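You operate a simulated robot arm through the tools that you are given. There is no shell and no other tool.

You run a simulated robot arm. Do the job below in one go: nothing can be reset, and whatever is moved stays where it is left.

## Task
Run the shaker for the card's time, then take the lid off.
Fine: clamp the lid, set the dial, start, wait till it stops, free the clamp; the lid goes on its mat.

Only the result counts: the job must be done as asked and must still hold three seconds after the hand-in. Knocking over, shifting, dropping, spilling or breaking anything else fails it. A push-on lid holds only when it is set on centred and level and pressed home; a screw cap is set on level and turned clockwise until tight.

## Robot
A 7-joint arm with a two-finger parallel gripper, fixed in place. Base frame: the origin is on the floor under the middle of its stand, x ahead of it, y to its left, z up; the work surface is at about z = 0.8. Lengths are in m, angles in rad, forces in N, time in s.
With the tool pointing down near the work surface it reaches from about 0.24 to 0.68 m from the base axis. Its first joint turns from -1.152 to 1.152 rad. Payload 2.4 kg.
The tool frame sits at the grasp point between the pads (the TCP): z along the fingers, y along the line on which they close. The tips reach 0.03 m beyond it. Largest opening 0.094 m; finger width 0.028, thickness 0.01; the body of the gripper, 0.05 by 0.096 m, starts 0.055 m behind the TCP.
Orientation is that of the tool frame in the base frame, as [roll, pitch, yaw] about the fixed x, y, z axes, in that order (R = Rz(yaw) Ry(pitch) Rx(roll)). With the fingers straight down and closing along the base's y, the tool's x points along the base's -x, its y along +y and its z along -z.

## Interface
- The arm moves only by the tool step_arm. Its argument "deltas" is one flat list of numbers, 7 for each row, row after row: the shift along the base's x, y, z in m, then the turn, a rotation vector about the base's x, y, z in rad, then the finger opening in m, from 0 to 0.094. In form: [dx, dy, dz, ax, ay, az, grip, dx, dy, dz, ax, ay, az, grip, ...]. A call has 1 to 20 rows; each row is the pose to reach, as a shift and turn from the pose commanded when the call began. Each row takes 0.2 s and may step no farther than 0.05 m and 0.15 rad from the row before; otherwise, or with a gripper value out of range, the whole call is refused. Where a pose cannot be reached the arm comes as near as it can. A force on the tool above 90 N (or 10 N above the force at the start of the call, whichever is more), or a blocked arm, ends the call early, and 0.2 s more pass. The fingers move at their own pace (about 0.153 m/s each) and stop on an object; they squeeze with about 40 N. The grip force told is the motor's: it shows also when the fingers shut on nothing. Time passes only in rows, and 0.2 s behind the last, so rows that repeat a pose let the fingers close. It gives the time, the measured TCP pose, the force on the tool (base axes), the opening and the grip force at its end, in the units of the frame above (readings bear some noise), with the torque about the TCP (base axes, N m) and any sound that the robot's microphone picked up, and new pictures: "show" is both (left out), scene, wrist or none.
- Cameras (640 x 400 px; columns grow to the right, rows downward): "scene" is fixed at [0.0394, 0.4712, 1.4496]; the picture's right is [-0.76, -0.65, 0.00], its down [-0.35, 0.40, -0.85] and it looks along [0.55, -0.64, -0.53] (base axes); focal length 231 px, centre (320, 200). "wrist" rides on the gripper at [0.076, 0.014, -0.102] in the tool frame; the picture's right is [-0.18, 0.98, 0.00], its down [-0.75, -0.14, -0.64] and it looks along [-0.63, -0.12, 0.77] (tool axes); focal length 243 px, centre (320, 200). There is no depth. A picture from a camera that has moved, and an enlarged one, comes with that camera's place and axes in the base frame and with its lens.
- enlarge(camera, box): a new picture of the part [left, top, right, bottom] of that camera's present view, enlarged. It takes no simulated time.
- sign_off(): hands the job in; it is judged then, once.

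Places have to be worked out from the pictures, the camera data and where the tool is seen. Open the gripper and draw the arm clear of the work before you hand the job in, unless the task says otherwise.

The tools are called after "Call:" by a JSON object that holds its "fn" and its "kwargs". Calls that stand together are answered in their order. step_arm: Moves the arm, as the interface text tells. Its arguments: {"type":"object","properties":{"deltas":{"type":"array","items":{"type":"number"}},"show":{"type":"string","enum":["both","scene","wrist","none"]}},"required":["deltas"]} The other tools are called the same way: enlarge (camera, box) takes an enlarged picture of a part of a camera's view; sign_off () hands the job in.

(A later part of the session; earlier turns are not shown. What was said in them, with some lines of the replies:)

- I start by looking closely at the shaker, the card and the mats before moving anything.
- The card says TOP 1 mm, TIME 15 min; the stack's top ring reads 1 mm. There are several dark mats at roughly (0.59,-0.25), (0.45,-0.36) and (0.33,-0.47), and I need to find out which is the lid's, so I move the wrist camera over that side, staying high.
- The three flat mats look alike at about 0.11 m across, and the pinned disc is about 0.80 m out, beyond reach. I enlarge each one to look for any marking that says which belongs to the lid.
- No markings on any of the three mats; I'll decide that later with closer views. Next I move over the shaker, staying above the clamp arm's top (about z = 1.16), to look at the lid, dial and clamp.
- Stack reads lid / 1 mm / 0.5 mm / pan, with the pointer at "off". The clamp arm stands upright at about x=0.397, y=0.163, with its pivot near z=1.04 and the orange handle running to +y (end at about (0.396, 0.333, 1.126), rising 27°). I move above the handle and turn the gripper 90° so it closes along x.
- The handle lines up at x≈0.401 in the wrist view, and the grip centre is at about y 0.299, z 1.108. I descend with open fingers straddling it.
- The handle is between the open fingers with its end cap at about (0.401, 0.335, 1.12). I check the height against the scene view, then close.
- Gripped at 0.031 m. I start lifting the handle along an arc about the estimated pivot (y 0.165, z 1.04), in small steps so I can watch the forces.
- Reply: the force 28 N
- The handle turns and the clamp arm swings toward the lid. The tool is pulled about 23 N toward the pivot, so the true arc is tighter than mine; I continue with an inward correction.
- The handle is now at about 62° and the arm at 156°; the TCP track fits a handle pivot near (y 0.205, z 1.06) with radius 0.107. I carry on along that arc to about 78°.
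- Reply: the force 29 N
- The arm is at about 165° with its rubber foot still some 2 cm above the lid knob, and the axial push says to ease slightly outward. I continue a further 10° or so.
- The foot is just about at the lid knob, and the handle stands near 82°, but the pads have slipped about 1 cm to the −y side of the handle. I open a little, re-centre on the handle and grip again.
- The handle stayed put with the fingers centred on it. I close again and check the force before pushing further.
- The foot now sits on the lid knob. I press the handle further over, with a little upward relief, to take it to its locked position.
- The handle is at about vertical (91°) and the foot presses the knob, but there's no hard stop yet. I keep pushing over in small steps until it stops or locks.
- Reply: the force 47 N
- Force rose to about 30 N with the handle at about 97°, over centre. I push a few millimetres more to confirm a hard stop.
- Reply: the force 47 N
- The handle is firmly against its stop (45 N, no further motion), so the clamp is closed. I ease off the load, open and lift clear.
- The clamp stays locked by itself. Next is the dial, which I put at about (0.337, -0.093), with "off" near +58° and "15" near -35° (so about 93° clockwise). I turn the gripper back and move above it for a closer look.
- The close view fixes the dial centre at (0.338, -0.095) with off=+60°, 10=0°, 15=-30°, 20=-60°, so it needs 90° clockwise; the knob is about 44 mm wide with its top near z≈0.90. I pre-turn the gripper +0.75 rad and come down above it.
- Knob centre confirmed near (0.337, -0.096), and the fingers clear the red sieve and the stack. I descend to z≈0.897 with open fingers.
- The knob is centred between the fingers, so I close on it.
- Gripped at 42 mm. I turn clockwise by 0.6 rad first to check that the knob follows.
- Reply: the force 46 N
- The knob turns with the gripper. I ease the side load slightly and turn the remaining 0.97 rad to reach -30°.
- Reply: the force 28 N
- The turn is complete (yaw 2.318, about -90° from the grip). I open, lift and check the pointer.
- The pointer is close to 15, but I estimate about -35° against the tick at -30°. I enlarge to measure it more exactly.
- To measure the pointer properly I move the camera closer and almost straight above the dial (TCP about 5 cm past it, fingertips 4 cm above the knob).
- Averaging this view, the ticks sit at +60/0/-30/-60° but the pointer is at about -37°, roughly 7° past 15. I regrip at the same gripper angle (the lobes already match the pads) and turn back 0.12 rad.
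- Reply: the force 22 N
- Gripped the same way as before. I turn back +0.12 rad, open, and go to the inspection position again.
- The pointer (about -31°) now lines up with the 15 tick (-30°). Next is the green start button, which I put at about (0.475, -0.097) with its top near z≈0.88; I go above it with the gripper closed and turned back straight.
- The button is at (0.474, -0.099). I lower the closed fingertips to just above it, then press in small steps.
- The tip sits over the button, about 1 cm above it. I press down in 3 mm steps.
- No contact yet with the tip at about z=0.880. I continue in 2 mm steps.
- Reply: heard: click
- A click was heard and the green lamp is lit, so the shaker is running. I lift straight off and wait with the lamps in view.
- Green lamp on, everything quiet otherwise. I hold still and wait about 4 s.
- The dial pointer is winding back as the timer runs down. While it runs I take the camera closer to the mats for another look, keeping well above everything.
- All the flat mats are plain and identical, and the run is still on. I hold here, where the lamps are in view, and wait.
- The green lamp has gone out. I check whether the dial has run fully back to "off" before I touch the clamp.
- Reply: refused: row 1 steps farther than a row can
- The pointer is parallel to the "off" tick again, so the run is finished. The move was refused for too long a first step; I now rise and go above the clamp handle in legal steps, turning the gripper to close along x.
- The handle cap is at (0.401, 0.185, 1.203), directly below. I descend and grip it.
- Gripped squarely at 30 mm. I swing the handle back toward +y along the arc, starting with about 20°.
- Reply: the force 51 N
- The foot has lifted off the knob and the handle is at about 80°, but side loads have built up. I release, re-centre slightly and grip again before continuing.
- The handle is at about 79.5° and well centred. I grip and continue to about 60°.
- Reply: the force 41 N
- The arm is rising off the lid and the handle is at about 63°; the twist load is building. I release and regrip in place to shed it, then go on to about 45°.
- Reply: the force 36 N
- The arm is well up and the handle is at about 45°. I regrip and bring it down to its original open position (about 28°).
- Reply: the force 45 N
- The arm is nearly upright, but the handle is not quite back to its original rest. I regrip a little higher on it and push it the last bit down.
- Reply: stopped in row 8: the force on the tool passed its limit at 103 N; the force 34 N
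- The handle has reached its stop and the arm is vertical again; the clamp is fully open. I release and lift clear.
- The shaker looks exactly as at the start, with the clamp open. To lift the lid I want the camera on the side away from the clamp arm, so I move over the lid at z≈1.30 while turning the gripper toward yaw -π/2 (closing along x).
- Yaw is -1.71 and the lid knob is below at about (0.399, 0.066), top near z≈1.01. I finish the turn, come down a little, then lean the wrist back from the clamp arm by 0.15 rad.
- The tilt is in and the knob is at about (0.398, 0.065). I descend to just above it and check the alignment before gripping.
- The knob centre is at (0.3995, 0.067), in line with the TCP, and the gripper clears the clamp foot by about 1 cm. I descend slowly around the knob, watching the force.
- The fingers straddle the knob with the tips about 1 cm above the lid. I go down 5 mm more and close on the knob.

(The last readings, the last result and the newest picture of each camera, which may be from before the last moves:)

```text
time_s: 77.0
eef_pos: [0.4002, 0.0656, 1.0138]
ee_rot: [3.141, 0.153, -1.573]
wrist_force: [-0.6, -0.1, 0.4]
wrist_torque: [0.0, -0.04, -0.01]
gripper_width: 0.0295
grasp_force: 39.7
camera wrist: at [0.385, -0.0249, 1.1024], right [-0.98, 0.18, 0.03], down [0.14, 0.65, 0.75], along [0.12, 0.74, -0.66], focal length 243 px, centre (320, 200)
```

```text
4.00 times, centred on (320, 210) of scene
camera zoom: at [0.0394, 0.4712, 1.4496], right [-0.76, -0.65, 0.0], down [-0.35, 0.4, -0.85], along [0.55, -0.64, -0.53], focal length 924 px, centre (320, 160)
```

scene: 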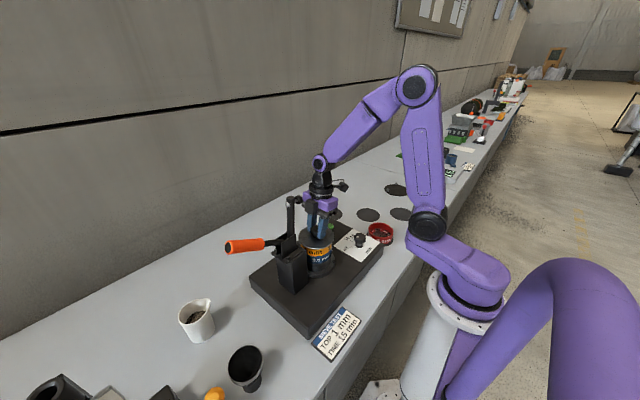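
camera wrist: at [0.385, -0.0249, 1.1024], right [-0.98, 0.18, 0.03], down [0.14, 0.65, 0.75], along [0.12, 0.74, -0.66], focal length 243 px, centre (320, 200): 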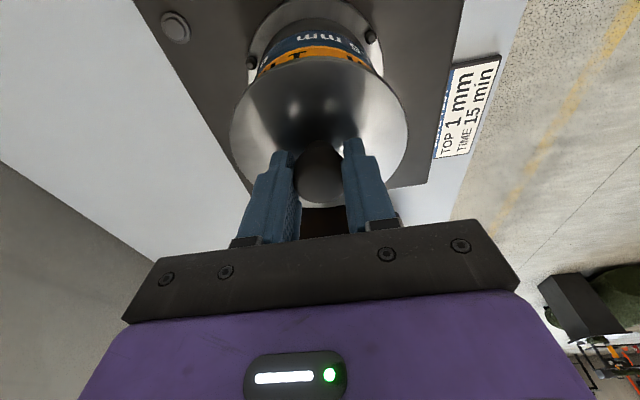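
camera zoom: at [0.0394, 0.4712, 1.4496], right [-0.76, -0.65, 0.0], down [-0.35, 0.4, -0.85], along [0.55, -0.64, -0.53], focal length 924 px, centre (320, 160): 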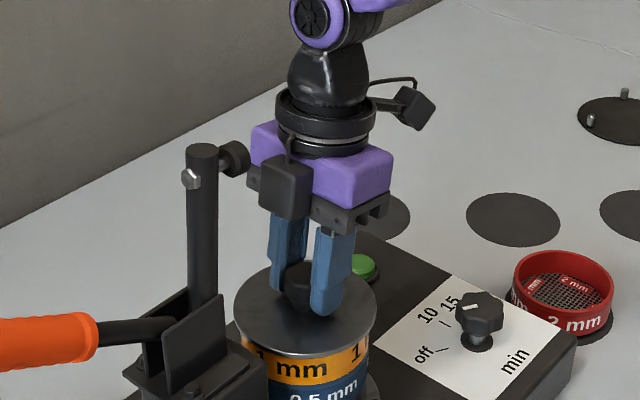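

Gripped on the knob at 29.5 mm with no side load. I lift slowly and straight up, watching the force and that only the lid comes.

Call:
{"fn": "step_arm", "kwargs": {"deltas": [0, 0, 0.003, 0, 0, 0, 0, 0, 0, 0.006, 0, 0, 0, 0, 0, 0, 0.009, 0, 0, 0, 0, 0, 0, 0.012, 0, 0, 0, 0], "show": "both"}}

Call:
{"fn": "enlarge", "kwargs": {"camera": "scene", "box": [260, 160, 380, 280]}}

```text
time_s: 78.0
eef_pos: [0.3983, 0.0663, 1.0251]
ee_rot: [3.14, 0.153, -1.571]
wrist_force: [0.6, 0.0, -2.1]
wrist_torque: [-0.01, 0.0, 0.0]
gripper_width: 0.0295
grasp_force: 40.5
camera wrist: at [0.3837, -0.0247, 1.1148], right [-0.98, 0.18, 0.03], down [0.14, 0.65, 0.75], along [0.12, 0.74, -0.66], focal length 243 px, centre (320, 200)
```

scene: 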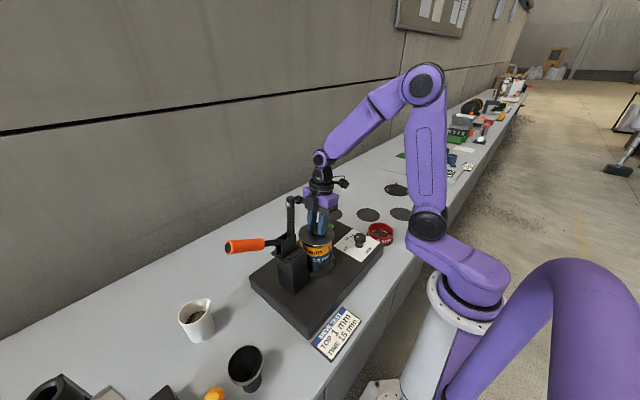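
wrist: 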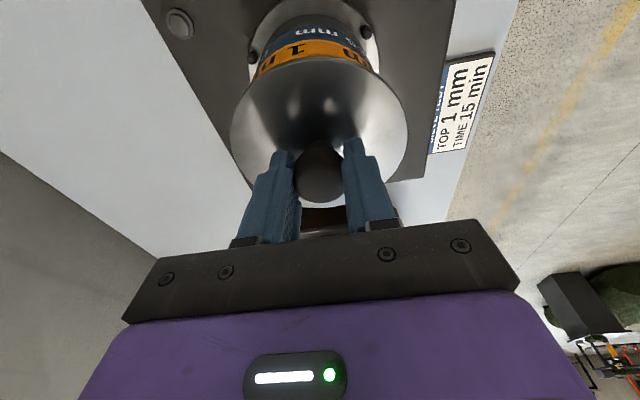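

```text
3.33 times, centred on (320, 220) of scene
camera zoom: at [0.0394, 0.4712, 1.4496], right [-0.76, -0.65, 0.0], down [-0.35, 0.4, -0.85], along [0.55, -0.64, -0.53], focal length 770 px, centre (320, 133)
```

zoom: 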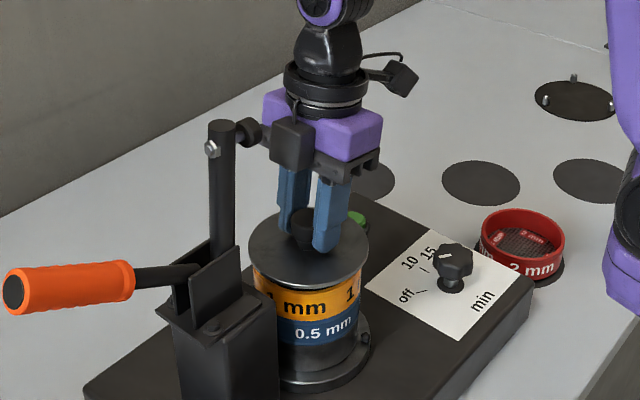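

Only about 2 N, so just the lid, and it stays level. I lift straight a bit more, then move away from the clamp arm toward -y.

Call:
{"fn": "step_arm", "kwargs": {"deltas": [0, 0, 0.008, 0, 0, 0, 0, 0, -0.001, 0.016, 0, 0, 0, 0, 0, -0.002, 0.024, 0, 0, 0, 0, 0, -0.008, 0.03, 0, 0, 0, 0, 0, -0.02, 0.034, 0, 0, 0, 0], "show": "both"}}

Call:
{"fn": "enlarge", "kwargs": {"camera": "scene", "box": [260, 160, 380, 280]}}

```text
time_s: 79.2
eef_pos: [0.3977, 0.0448, 1.0584]
ee_rot: [3.14, 0.154, -1.574]
wrist_force: [0.3, -0.4, -1.5]
wrist_torque: [-0.01, 0.01, -0.02]
gripper_width: 0.0294
grasp_force: 40.4
camera wrist: at [0.3836, -0.0456, 1.1475], right [-0.98, 0.18, 0.03], down [0.14, 0.65, 0.75], along [0.12, 0.74, -0.66], focal length 243 px, centre (320, 200)
```

scene: 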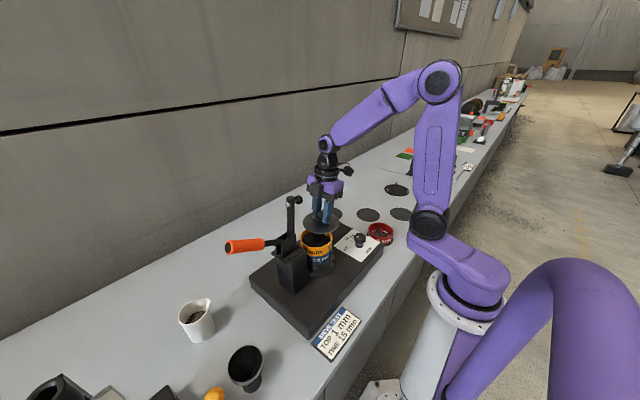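
wrist: 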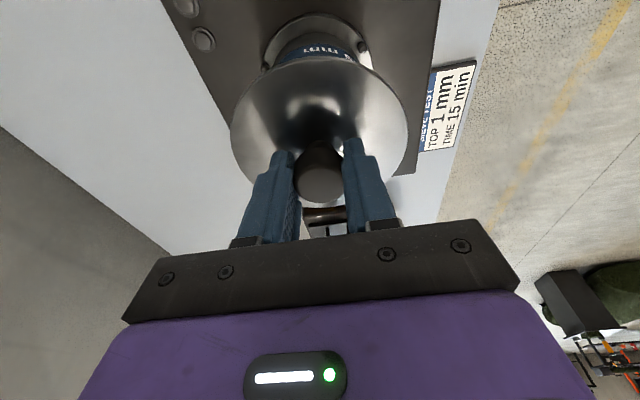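

```text
3.33 times, centred on (320, 220) of scene
camera zoom: at [0.0394, 0.4712, 1.4496], right [-0.76, -0.65, 0.0], down [-0.35, 0.4, -0.85], along [0.55, -0.64, -0.53], focal length 770 px, centre (320, 133)
```

zoom: 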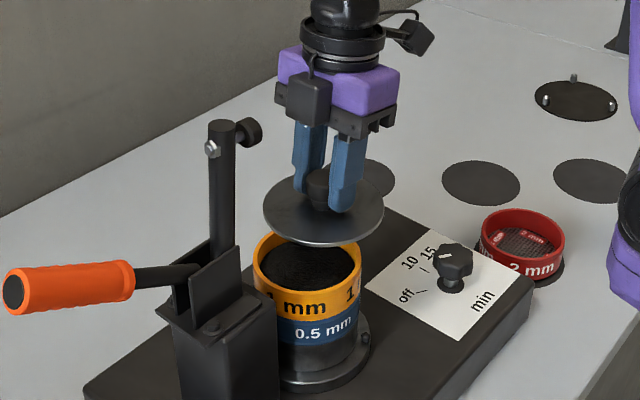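

The lid is off cleanly and the sieves stay put. The three free mats are indistinguishable, so I take the one nearest the shaker, which the close views put at about (0.582, -0.248), and carry the lid there at height.

Call:
{"fn": "step_arm", "kwargs": {"deltas": [0.0, -0.02, 0.02, 0, 0, 0, 0, 0.02, -0.05, 0.03, 0, 0, 0, 0, 0.04, -0.083, 0.03, 0, 0, 0, 0, 0.061, -0.115, 0.03, 0, 0, 0, 0, 0.082, -0.148, 0.03, 0, 0, 0, 0, 0.103, -0.18, 0.03, 0, 0, 0, 0, 0.124, -0.211, 0.03, 0, 0, 0, 0, 0.145, -0.24, 0.03, 0, 0, 0, 0, 0.165, -0.268, 0.03, 0, 0, 0, 0, 0.1845, -0.295, 0.03, 0, 0, 0, 0, 0.1845, -0.295, 0.03, 0, 0, 0, 0], "show": "both"}}

Call:
{"fn": "enlarge", "kwargs": {"camera": "scene", "box": [270, 130, 430, 250]}}

```text
time_s: 81.6
eef_pos: [0.5813, -0.2484, 1.0921]
ee_rot: [3.141, 0.153, -1.571]
wrist_force: [0.5, 0.2, -0.9]
wrist_torque: [-0.03, 0.04, 0.0]
gripper_width: 0.0293
grasp_force: 40.0
camera wrist: at [0.5667, -0.3393, 1.1809], right [-0.98, 0.18, 0.03], down [0.14, 0.65, 0.75], along [0.12, 0.74, -0.66], focal length 243 px, centre (320, 200)
```

scene: 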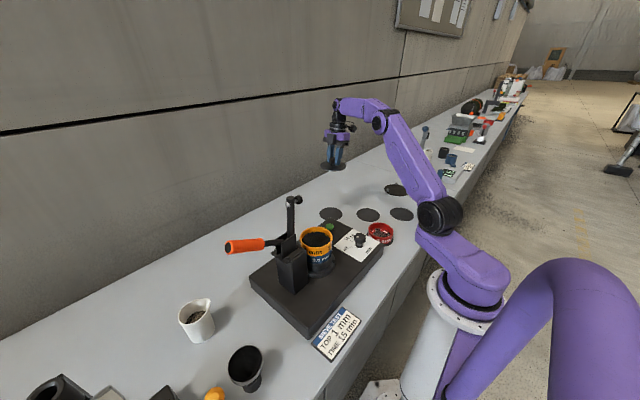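
wrist: 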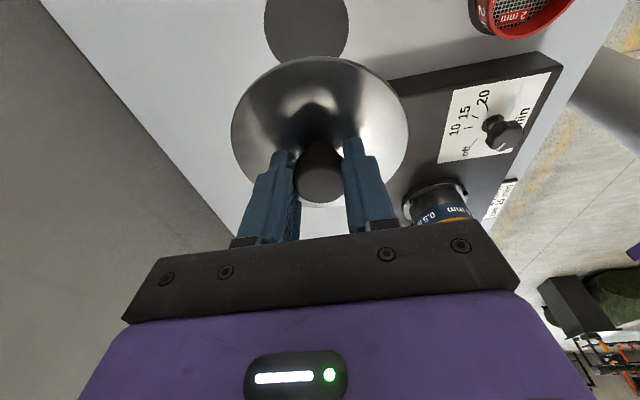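

```text
3.33 times, centred on (350, 190) of scene
camera zoom: at [0.0394, 0.4712, 1.4496], right [-0.76, -0.65, 0.0], down [-0.35, 0.4, -0.85], along [0.55, -0.64, -0.53], focal length 770 px, centre (220, 233)
```

zoom: 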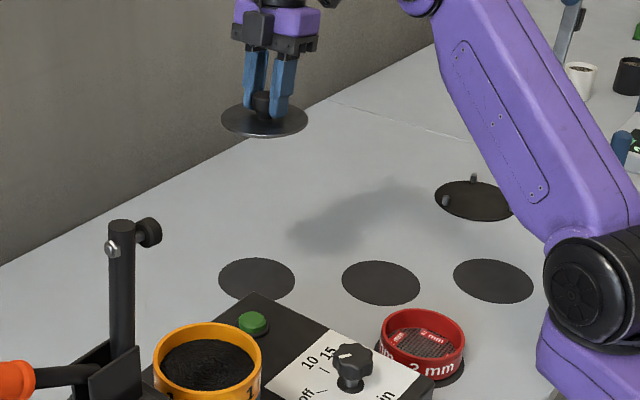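

The scene view puts the lid where my model says, and re-measuring by its edges puts the mat centre at (0.588, -0.255). I shift a few millimetres and lower the lid to about 3 cm above the mat.

Call:
{"fn": "step_arm", "kwargs": {"deltas": [0.0062, -0.007, -0.03, 0, 0, 0, 0, 0.0062, -0.007, -0.07, 0, 0, 0, 0, 0.0062, -0.007, -0.11, 0, 0, 0, 0, 0.0062, -0.007, -0.15, 0, 0, 0, 0, 0.0062, -0.007, -0.185, 0, 0, 0, 0, 0.0062, -0.007, -0.21, 0, 0, 0, 0, 0.0062, -0.007, -0.21, 0, 0, 0, 0], "show": "both"}}

Call:
{"fn": "enlarge", "kwargs": {"camera": "scene", "box": [290, 160, 410, 250]}}

Call:
{"fn": "enlarge", "kwargs": {"camera": "wrist", "box": [180, 0, 460, 220]}}

```text
time_s: 83.2
eef_pos: [0.5878, -0.2555, 0.8809]
ee_rot: [3.141, 0.155, -1.572]
wrist_force: [0.2, -0.1, -1.0]
wrist_torque: [0.0, 0.0, -0.02]
gripper_width: 0.0293
grasp_force: 40.1
camera wrist: at [0.5742, -0.3458, 0.97], right [-0.98, 0.18, 0.03], down [0.14, 0.65, 0.75], along [0.12, 0.74, -0.66], focal length 243 px, centre (320, 200)
```

scene: 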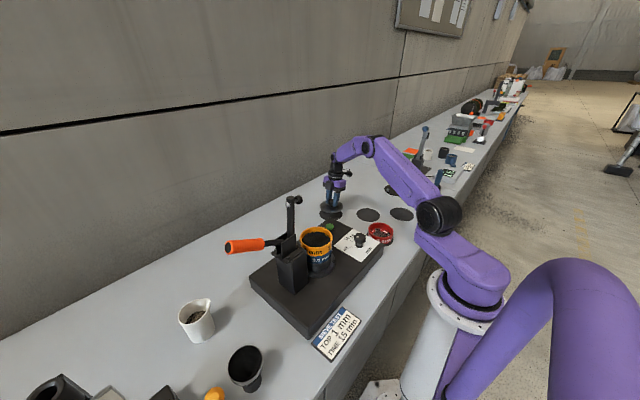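
wrist: 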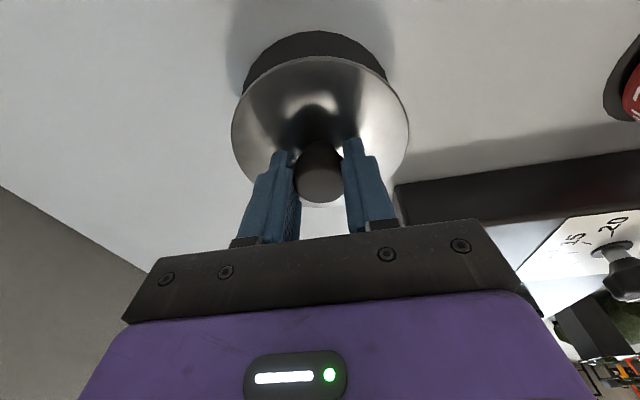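

```text
4.44 times, centred on (350, 205) of scene
camera zoom: at [0.0394, 0.4712, 1.4496], right [-0.76, -0.65, 0.0], down [-0.35, 0.4, -0.85], along [0.55, -0.64, -0.53], focal length 1027 px, centre (187, 178)
```

zoom: 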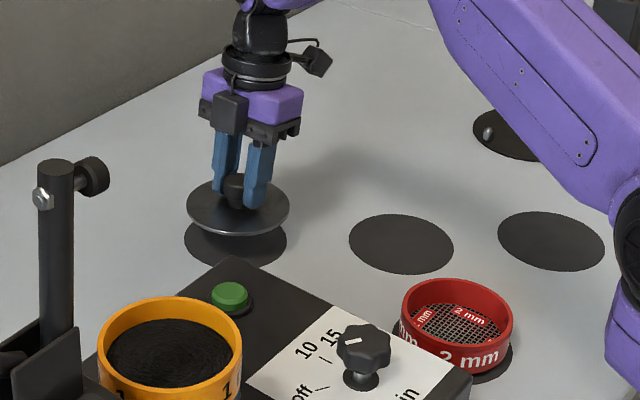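

```text
1.82 times, centred on (320, 110) of wrist
camera zoom: at [0.5742, -0.3458, 0.97], right [-0.98, 0.18, 0.03], down [0.14, 0.65, 0.75], along [0.12, 0.74, -0.66], focal length 441 px, centre (320, 364)
```

zoom: 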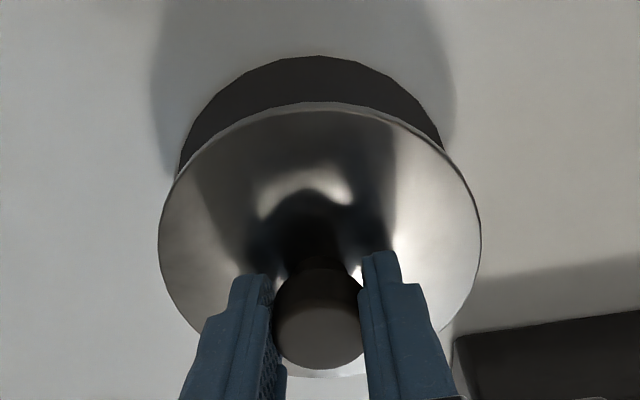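

The lid hovers over the mat; comparing both views it needs about 3 mm in +y. I apply that and lower toward contact.

Call:
{"fn": "step_arm", "kwargs": {"deltas": [0.0005, 0.003, -0.008, 0, 0, 0, 0, 0.0005, 0.003, -0.016, 0, 0, 0, 0, 0.0005, 0.003, -0.022, 0, 0, 0, 0, 0.0005, 0.003, -0.027, 0, 0, 0, 0], "show": "both"}}

Call:
{"fn": "enlarge", "kwargs": {"camera": "scene", "box": [290, 160, 410, 250]}}

```text
time_s: 84.2
eef_pos: [0.5899, -0.2526, 0.8538]
ee_rot: [-3.141, 0.153, -1.571]
wrist_force: [-0.6, 0.6, -1.0]
wrist_torque: [0.01, 0.0, 0.02]
gripper_width: 0.0294
grasp_force: 40.3
camera wrist: at [0.5749, -0.3434, 0.9429], right [-0.98, 0.18, 0.03], down [0.14, 0.65, 0.75], along [0.12, 0.74, -0.66], focal length 243 px, centre (320, 200)
```

scene: 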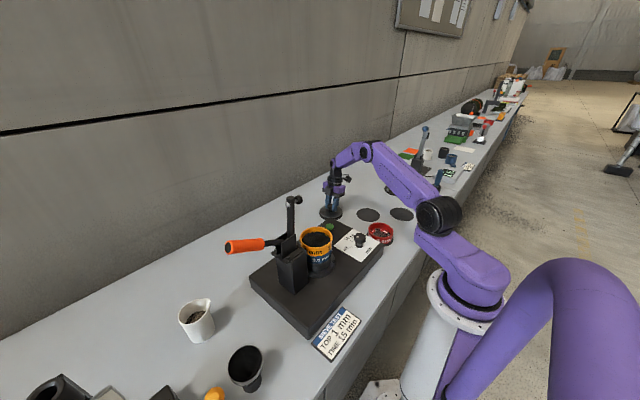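
wrist: 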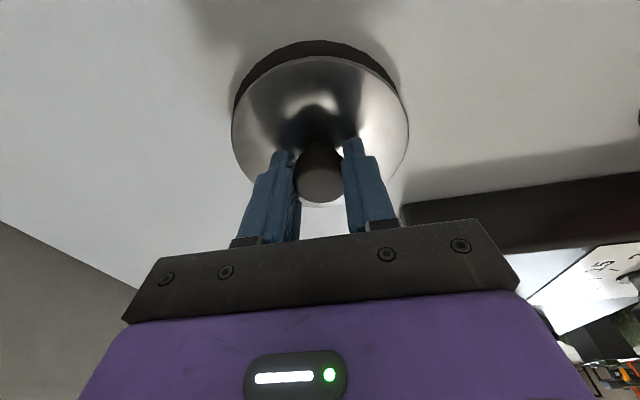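

```text
4.44 times, centred on (350, 205) of scene
camera zoom: at [0.0394, 0.4712, 1.4496], right [-0.76, -0.65, 0.0], down [-0.35, 0.4, -0.85], along [0.55, -0.64, -0.53], focal length 1027 px, centre (187, 178)
```

zoom: 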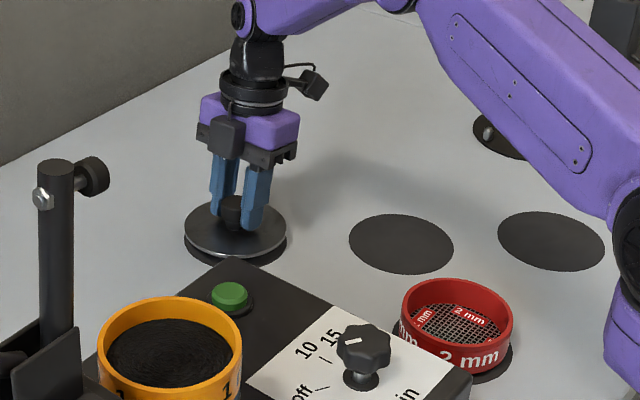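

Lid and mat line up in the scene view, with about 1 cm left. I lower in small steps watching for contact.

Call:
{"fn": "step_arm", "kwargs": {"deltas": [0.001, 0, -0.003, 0, 0, 0, 0, 0.001, 0, -0.006, 0, 0, 0, 0, 0.001, 0, -0.008, 0, 0, 0, 0], "show": "wrist"}}

Call:
{"fn": "enlarge", "kwargs": {"camera": "scene", "box": [290, 160, 410, 250]}}

```text
time_s: 85.0
eef_pos: [0.59, -0.2537, 0.8466]
ee_rot: [-3.14, 0.154, -1.573]
wrist_force: [-7.0, 4.6, 21.5]
wrist_torque: [0.28, -0.48, 0.16]
gripper_width: 0.0292
grasp_force: 40.1
camera wrist: at [0.5756, -0.3441, 0.9357], right [-0.98, 0.18, 0.03], down [0.14, 0.65, 0.75], along [0.12, 0.74, -0.66], focal length 243 px, centre (320, 200)
```

wrist: 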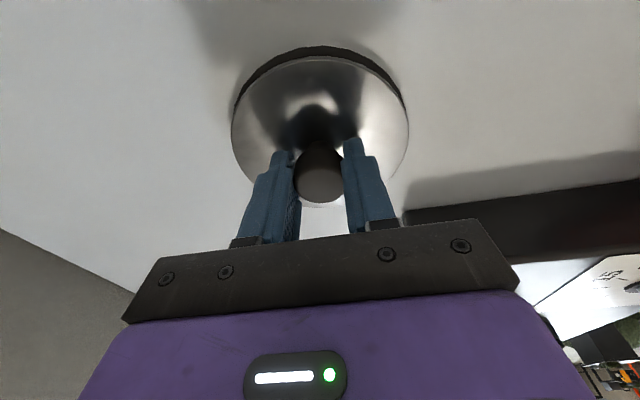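

```text
4.44 times, centred on (350, 205) of scene
camera zoom: at [0.0388, 0.4715, 1.4495], right [-0.76, -0.65, 0.0], down [-0.35, 0.4, -0.85], along [0.55, -0.64, -0.53], focal length 1027 px, centre (187, 178)
```

zoom: 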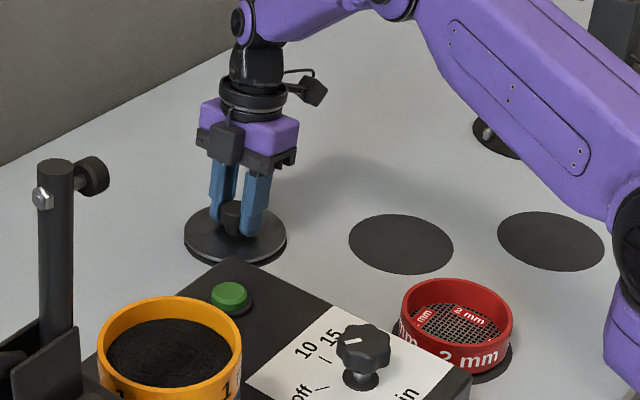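

Contact at 21 N with the lid covering the mat to within 2–3 mm and sitting flat. I ease up 1.5 mm, open slowly, and lift away.

Call:
{"fn": "step_arm", "kwargs": {"deltas": [0, 0, 0.0015, 0, 0, 0, 0, 0, 0, 0.0015, 0, 0, 0, 0.04, 0, 0, 0.0015, 0, 0, 0, 0.05, 0, 0, 0.0015, 0, 0, 0, 0.06], "show": "both"}}

Call:
{"fn": "enlarge", "kwargs": {"camera": "scene", "box": [290, 160, 410, 250]}}

```text
time_s: 86.0
eef_pos: [0.5886, -0.2529, 0.8456]
ee_rot: [3.141, 0.154, -1.572]
wrist_force: [-0.6, -0.1, 0.2]
wrist_torque: [-0.01, -0.01, 0.02]
gripper_width: 0.06
grasp_force: 0.0
camera wrist: at [0.5743, -0.3444, 0.9343], right [-0.98, 0.18, 0.03], down [0.14, 0.65, 0.75], along [0.12, 0.74, -0.66], focal length 243 px, centre (320, 200)
```

scene: 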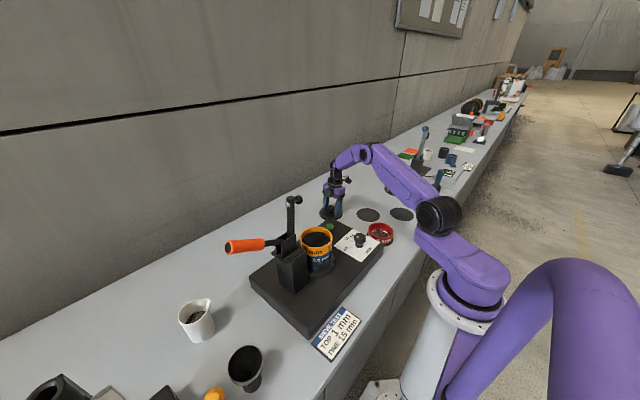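
wrist: 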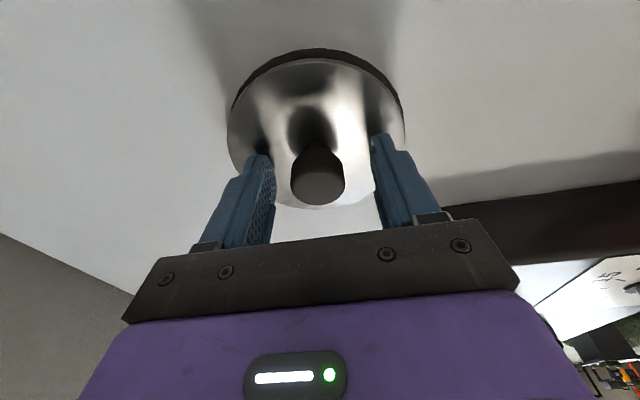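

```text
4.44 times, centred on (350, 205) of scene
camera zoom: at [0.0394, 0.4712, 1.4496], right [-0.76, -0.65, 0.0], down [-0.35, 0.4, -0.85], along [0.55, -0.64, -0.53], focal length 1027 px, centre (187, 178)
```

zoom: 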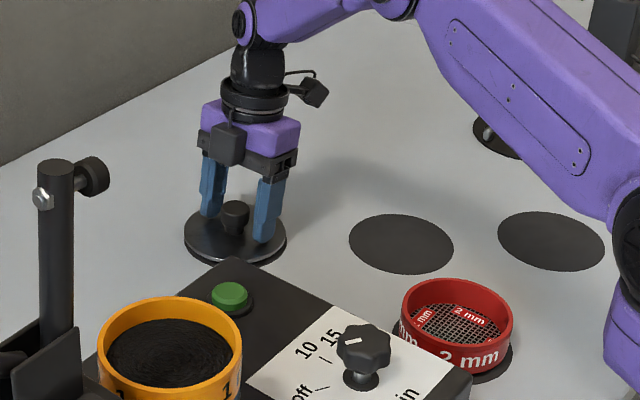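

The lid is released and lying flat on its mat. I raise straight up, clear of the knob, and then view the result from above.

Call:
{"fn": "step_arm", "kwargs": {"deltas": [0, 0, 0.01, 0, 0, 0, 0.08, 0, 0, 0.04, 0, 0, 0, 0.09, 0, 0, 0.08, 0, 0, 0, 0.094, 0, 0, 0.12, 0, 0, 0, 0.094, 0, 0, 0.16, 0, 0, 0, 0.094, -0.02, 0, 0.2, 0, 0, 0, 0.094, -0.05, 0, 0.235, 0, 0, 0, 0.094, -0.05, 0, 0.235, 0, 0, 0, 0.094], "show": "both"}}

Call:
{"fn": "enlarge", "kwargs": {"camera": "scene", "box": [290, 170, 410, 260]}}

Call:
{"fn": "enlarge", "kwargs": {"camera": "wrist", "box": [200, 0, 400, 130]}}

```text
time_s: 87.8
eef_pos: [0.5405, -0.2539, 1.0809]
ee_rot: [3.142, 0.153, -1.574]
wrist_force: [-0.1, 0.4, 0.1]
wrist_torque: [-0.03, 0.0, -0.02]
gripper_width: 0.0942
grasp_force: 0.1
camera wrist: at [0.5269, -0.3432, 1.1702], right [-0.98, 0.18, 0.03], down [0.14, 0.65, 0.75], along [0.12, 0.74, -0.66], focal length 243 px, centre (320, 200)
```

scene: 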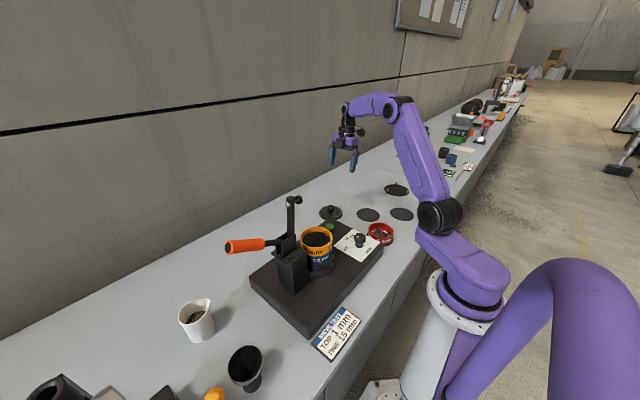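
wrist: 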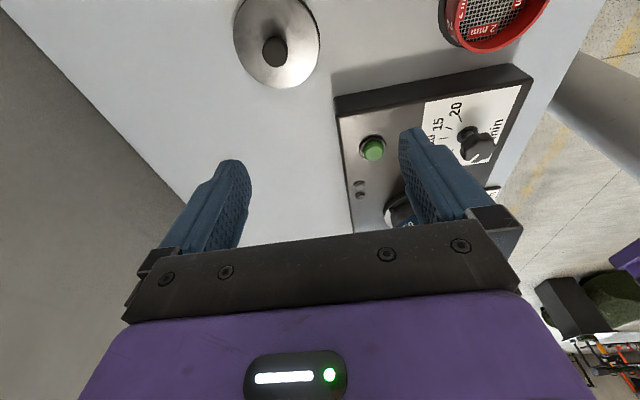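

```text
4.44 times, centred on (350, 215) of scene
camera zoom: at [0.0394, 0.4712, 1.4496], right [-0.76, -0.65, 0.0], down [-0.35, 0.4, -0.85], along [0.55, -0.64, -0.53], focal length 1027 px, centre (187, 133)
```

zoom: 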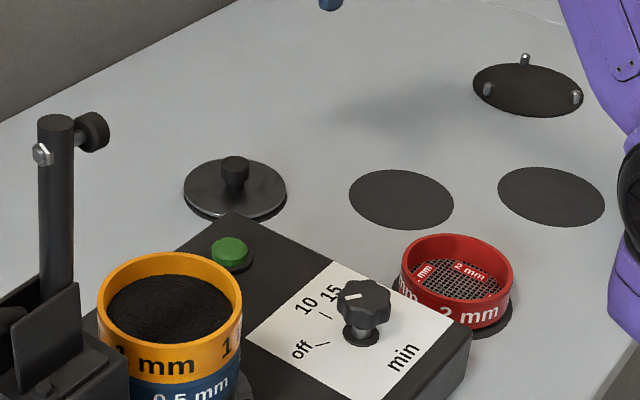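

```text
3.08 times, centred on (300, 65) of wrist
camera zoom: at [0.5269, -0.3432, 1.1702], right [-0.98, 0.18, 0.03], down [0.14, 0.65, 0.75], along [0.12, 0.74, -0.66], focal length 746 px, centre (382, 615)
```

zoom: 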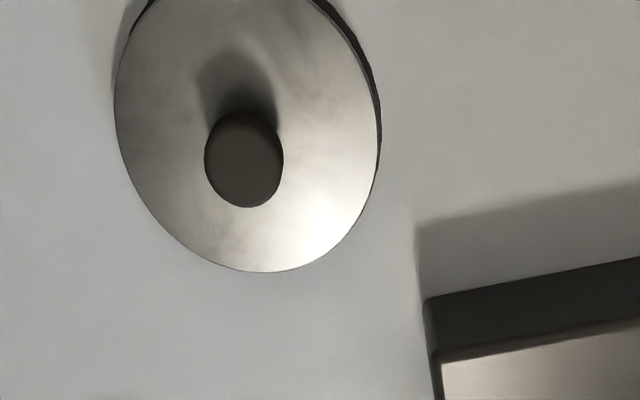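

The lid lies level and centred on the mat, the clamp is open, the dial is at off and the sieves and spare are untouched. I draw the arm up and back, clear of the work.

Call:
{"fn": "step_arm", "kwargs": {"deltas": [-0.015, 0.0, 0.04, 0, 0, 0, 0.094, -0.03, 0.0, 0.08, 0, 0, 0, 0.094, -0.045, 0.01, 0.12, -0.05, 0, 0, 0.094, -0.06, 0.03, 0.15, -0.1, 0, 0, 0.094, -0.08, 0.05, 0.18, -0.15, 0, 0, 0.094, -0.1, 0.07, 0.21, -0.15, 0, 0, 0.094, -0.12, 0.09, 0.235, -0.15, 0, 0, 0.094, -0.135, 0.11, 0.235, -0.15, 0, 0, 0.094, -0.135, 0.11, 0.235, -0.15, 0, 0, 0.094], "show": "both"}}

Call:
{"fn": "enlarge", "kwargs": {"camera": "scene", "box": [220, 170, 430, 360]}}

```text
time_s: 89.8
eef_pos: [0.4037, -0.1415, 1.3164]
ee_rot: [-3.139, 0.004, -1.573]
wrist_force: [-0.3, -0.2, 0.4]
wrist_torque: [0.01, 0.02, 0.0]
gripper_width: 0.0941
grasp_force: 0.1
camera wrist: at [0.3896, -0.2176, 1.4184], right [-0.98, 0.19, 0.0], down [0.14, 0.75, 0.64], along [0.12, 0.63, -0.76], focal length 243 px, centre (320, 200)
```

scene: 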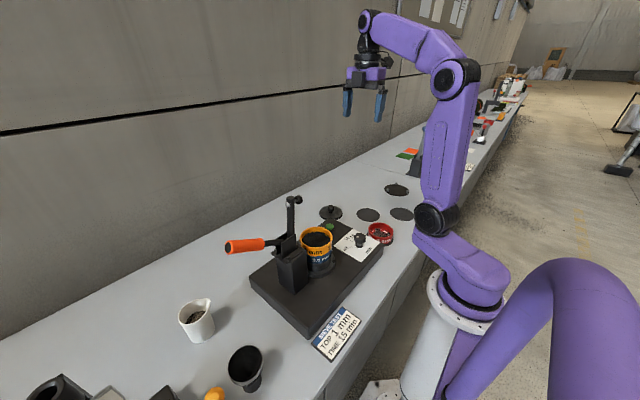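
wrist: 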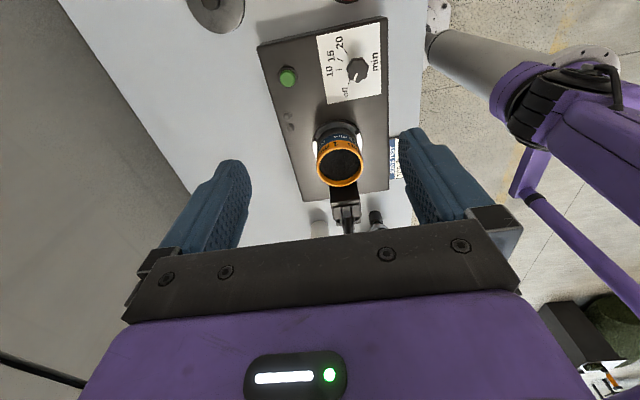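

```text
2.11 times, centred on (325, 265) of scene
camera zoom: at [0.0394, 0.4712, 1.4496], right [-0.76, -0.65, 0.0], down [-0.35, 0.4, -0.85], along [0.55, -0.64, -0.53], focal length 486 px, centre (310, 63)
```

zoom: 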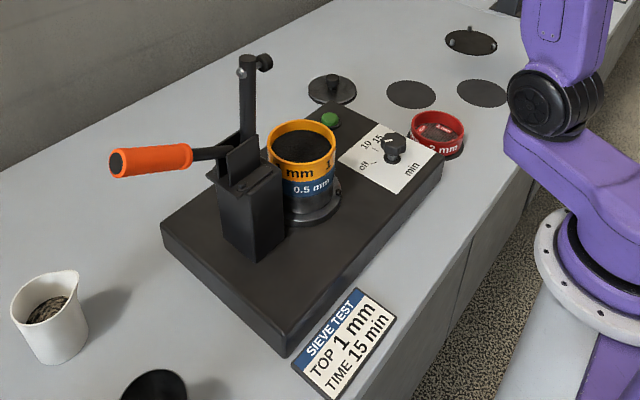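

Everything is at rest: run finished, dial at off, clamp free, lid on a mat, arm clear with the gripper open. I hand the job in.

Call:
{"fn": "sign_off", "kwargs": {}}

```text
The job is handed in.
```

The shaker ran for the card's 15 minutes, and the lid is off and lying flat on a mat. One thing I couldn't confirm: nothing marks which mat is the lid's. The three free mats look the same, so I used the one nearest the shaker.

- **Run:** I clamped the lid, set the dial to 15 and pressed start. The green lamp came on, then went out once the dial had wound back to "off". The top sieve is the 1 mm one the card asks for.
- **Clamp:** It is open, with the handle back where it started. Pushing the handle onto its stop briefly reached 103 N, over the 90 N limit, so that move ended early. The shaker did not shift.
- **Lid:** It sits level and within about 3 mm of the mat's centre.
- **Everything else:** The sieves, the spare 2 mm sieve and the beaker looked unmoved in the last picture. The arm is clear, with its gripper open.
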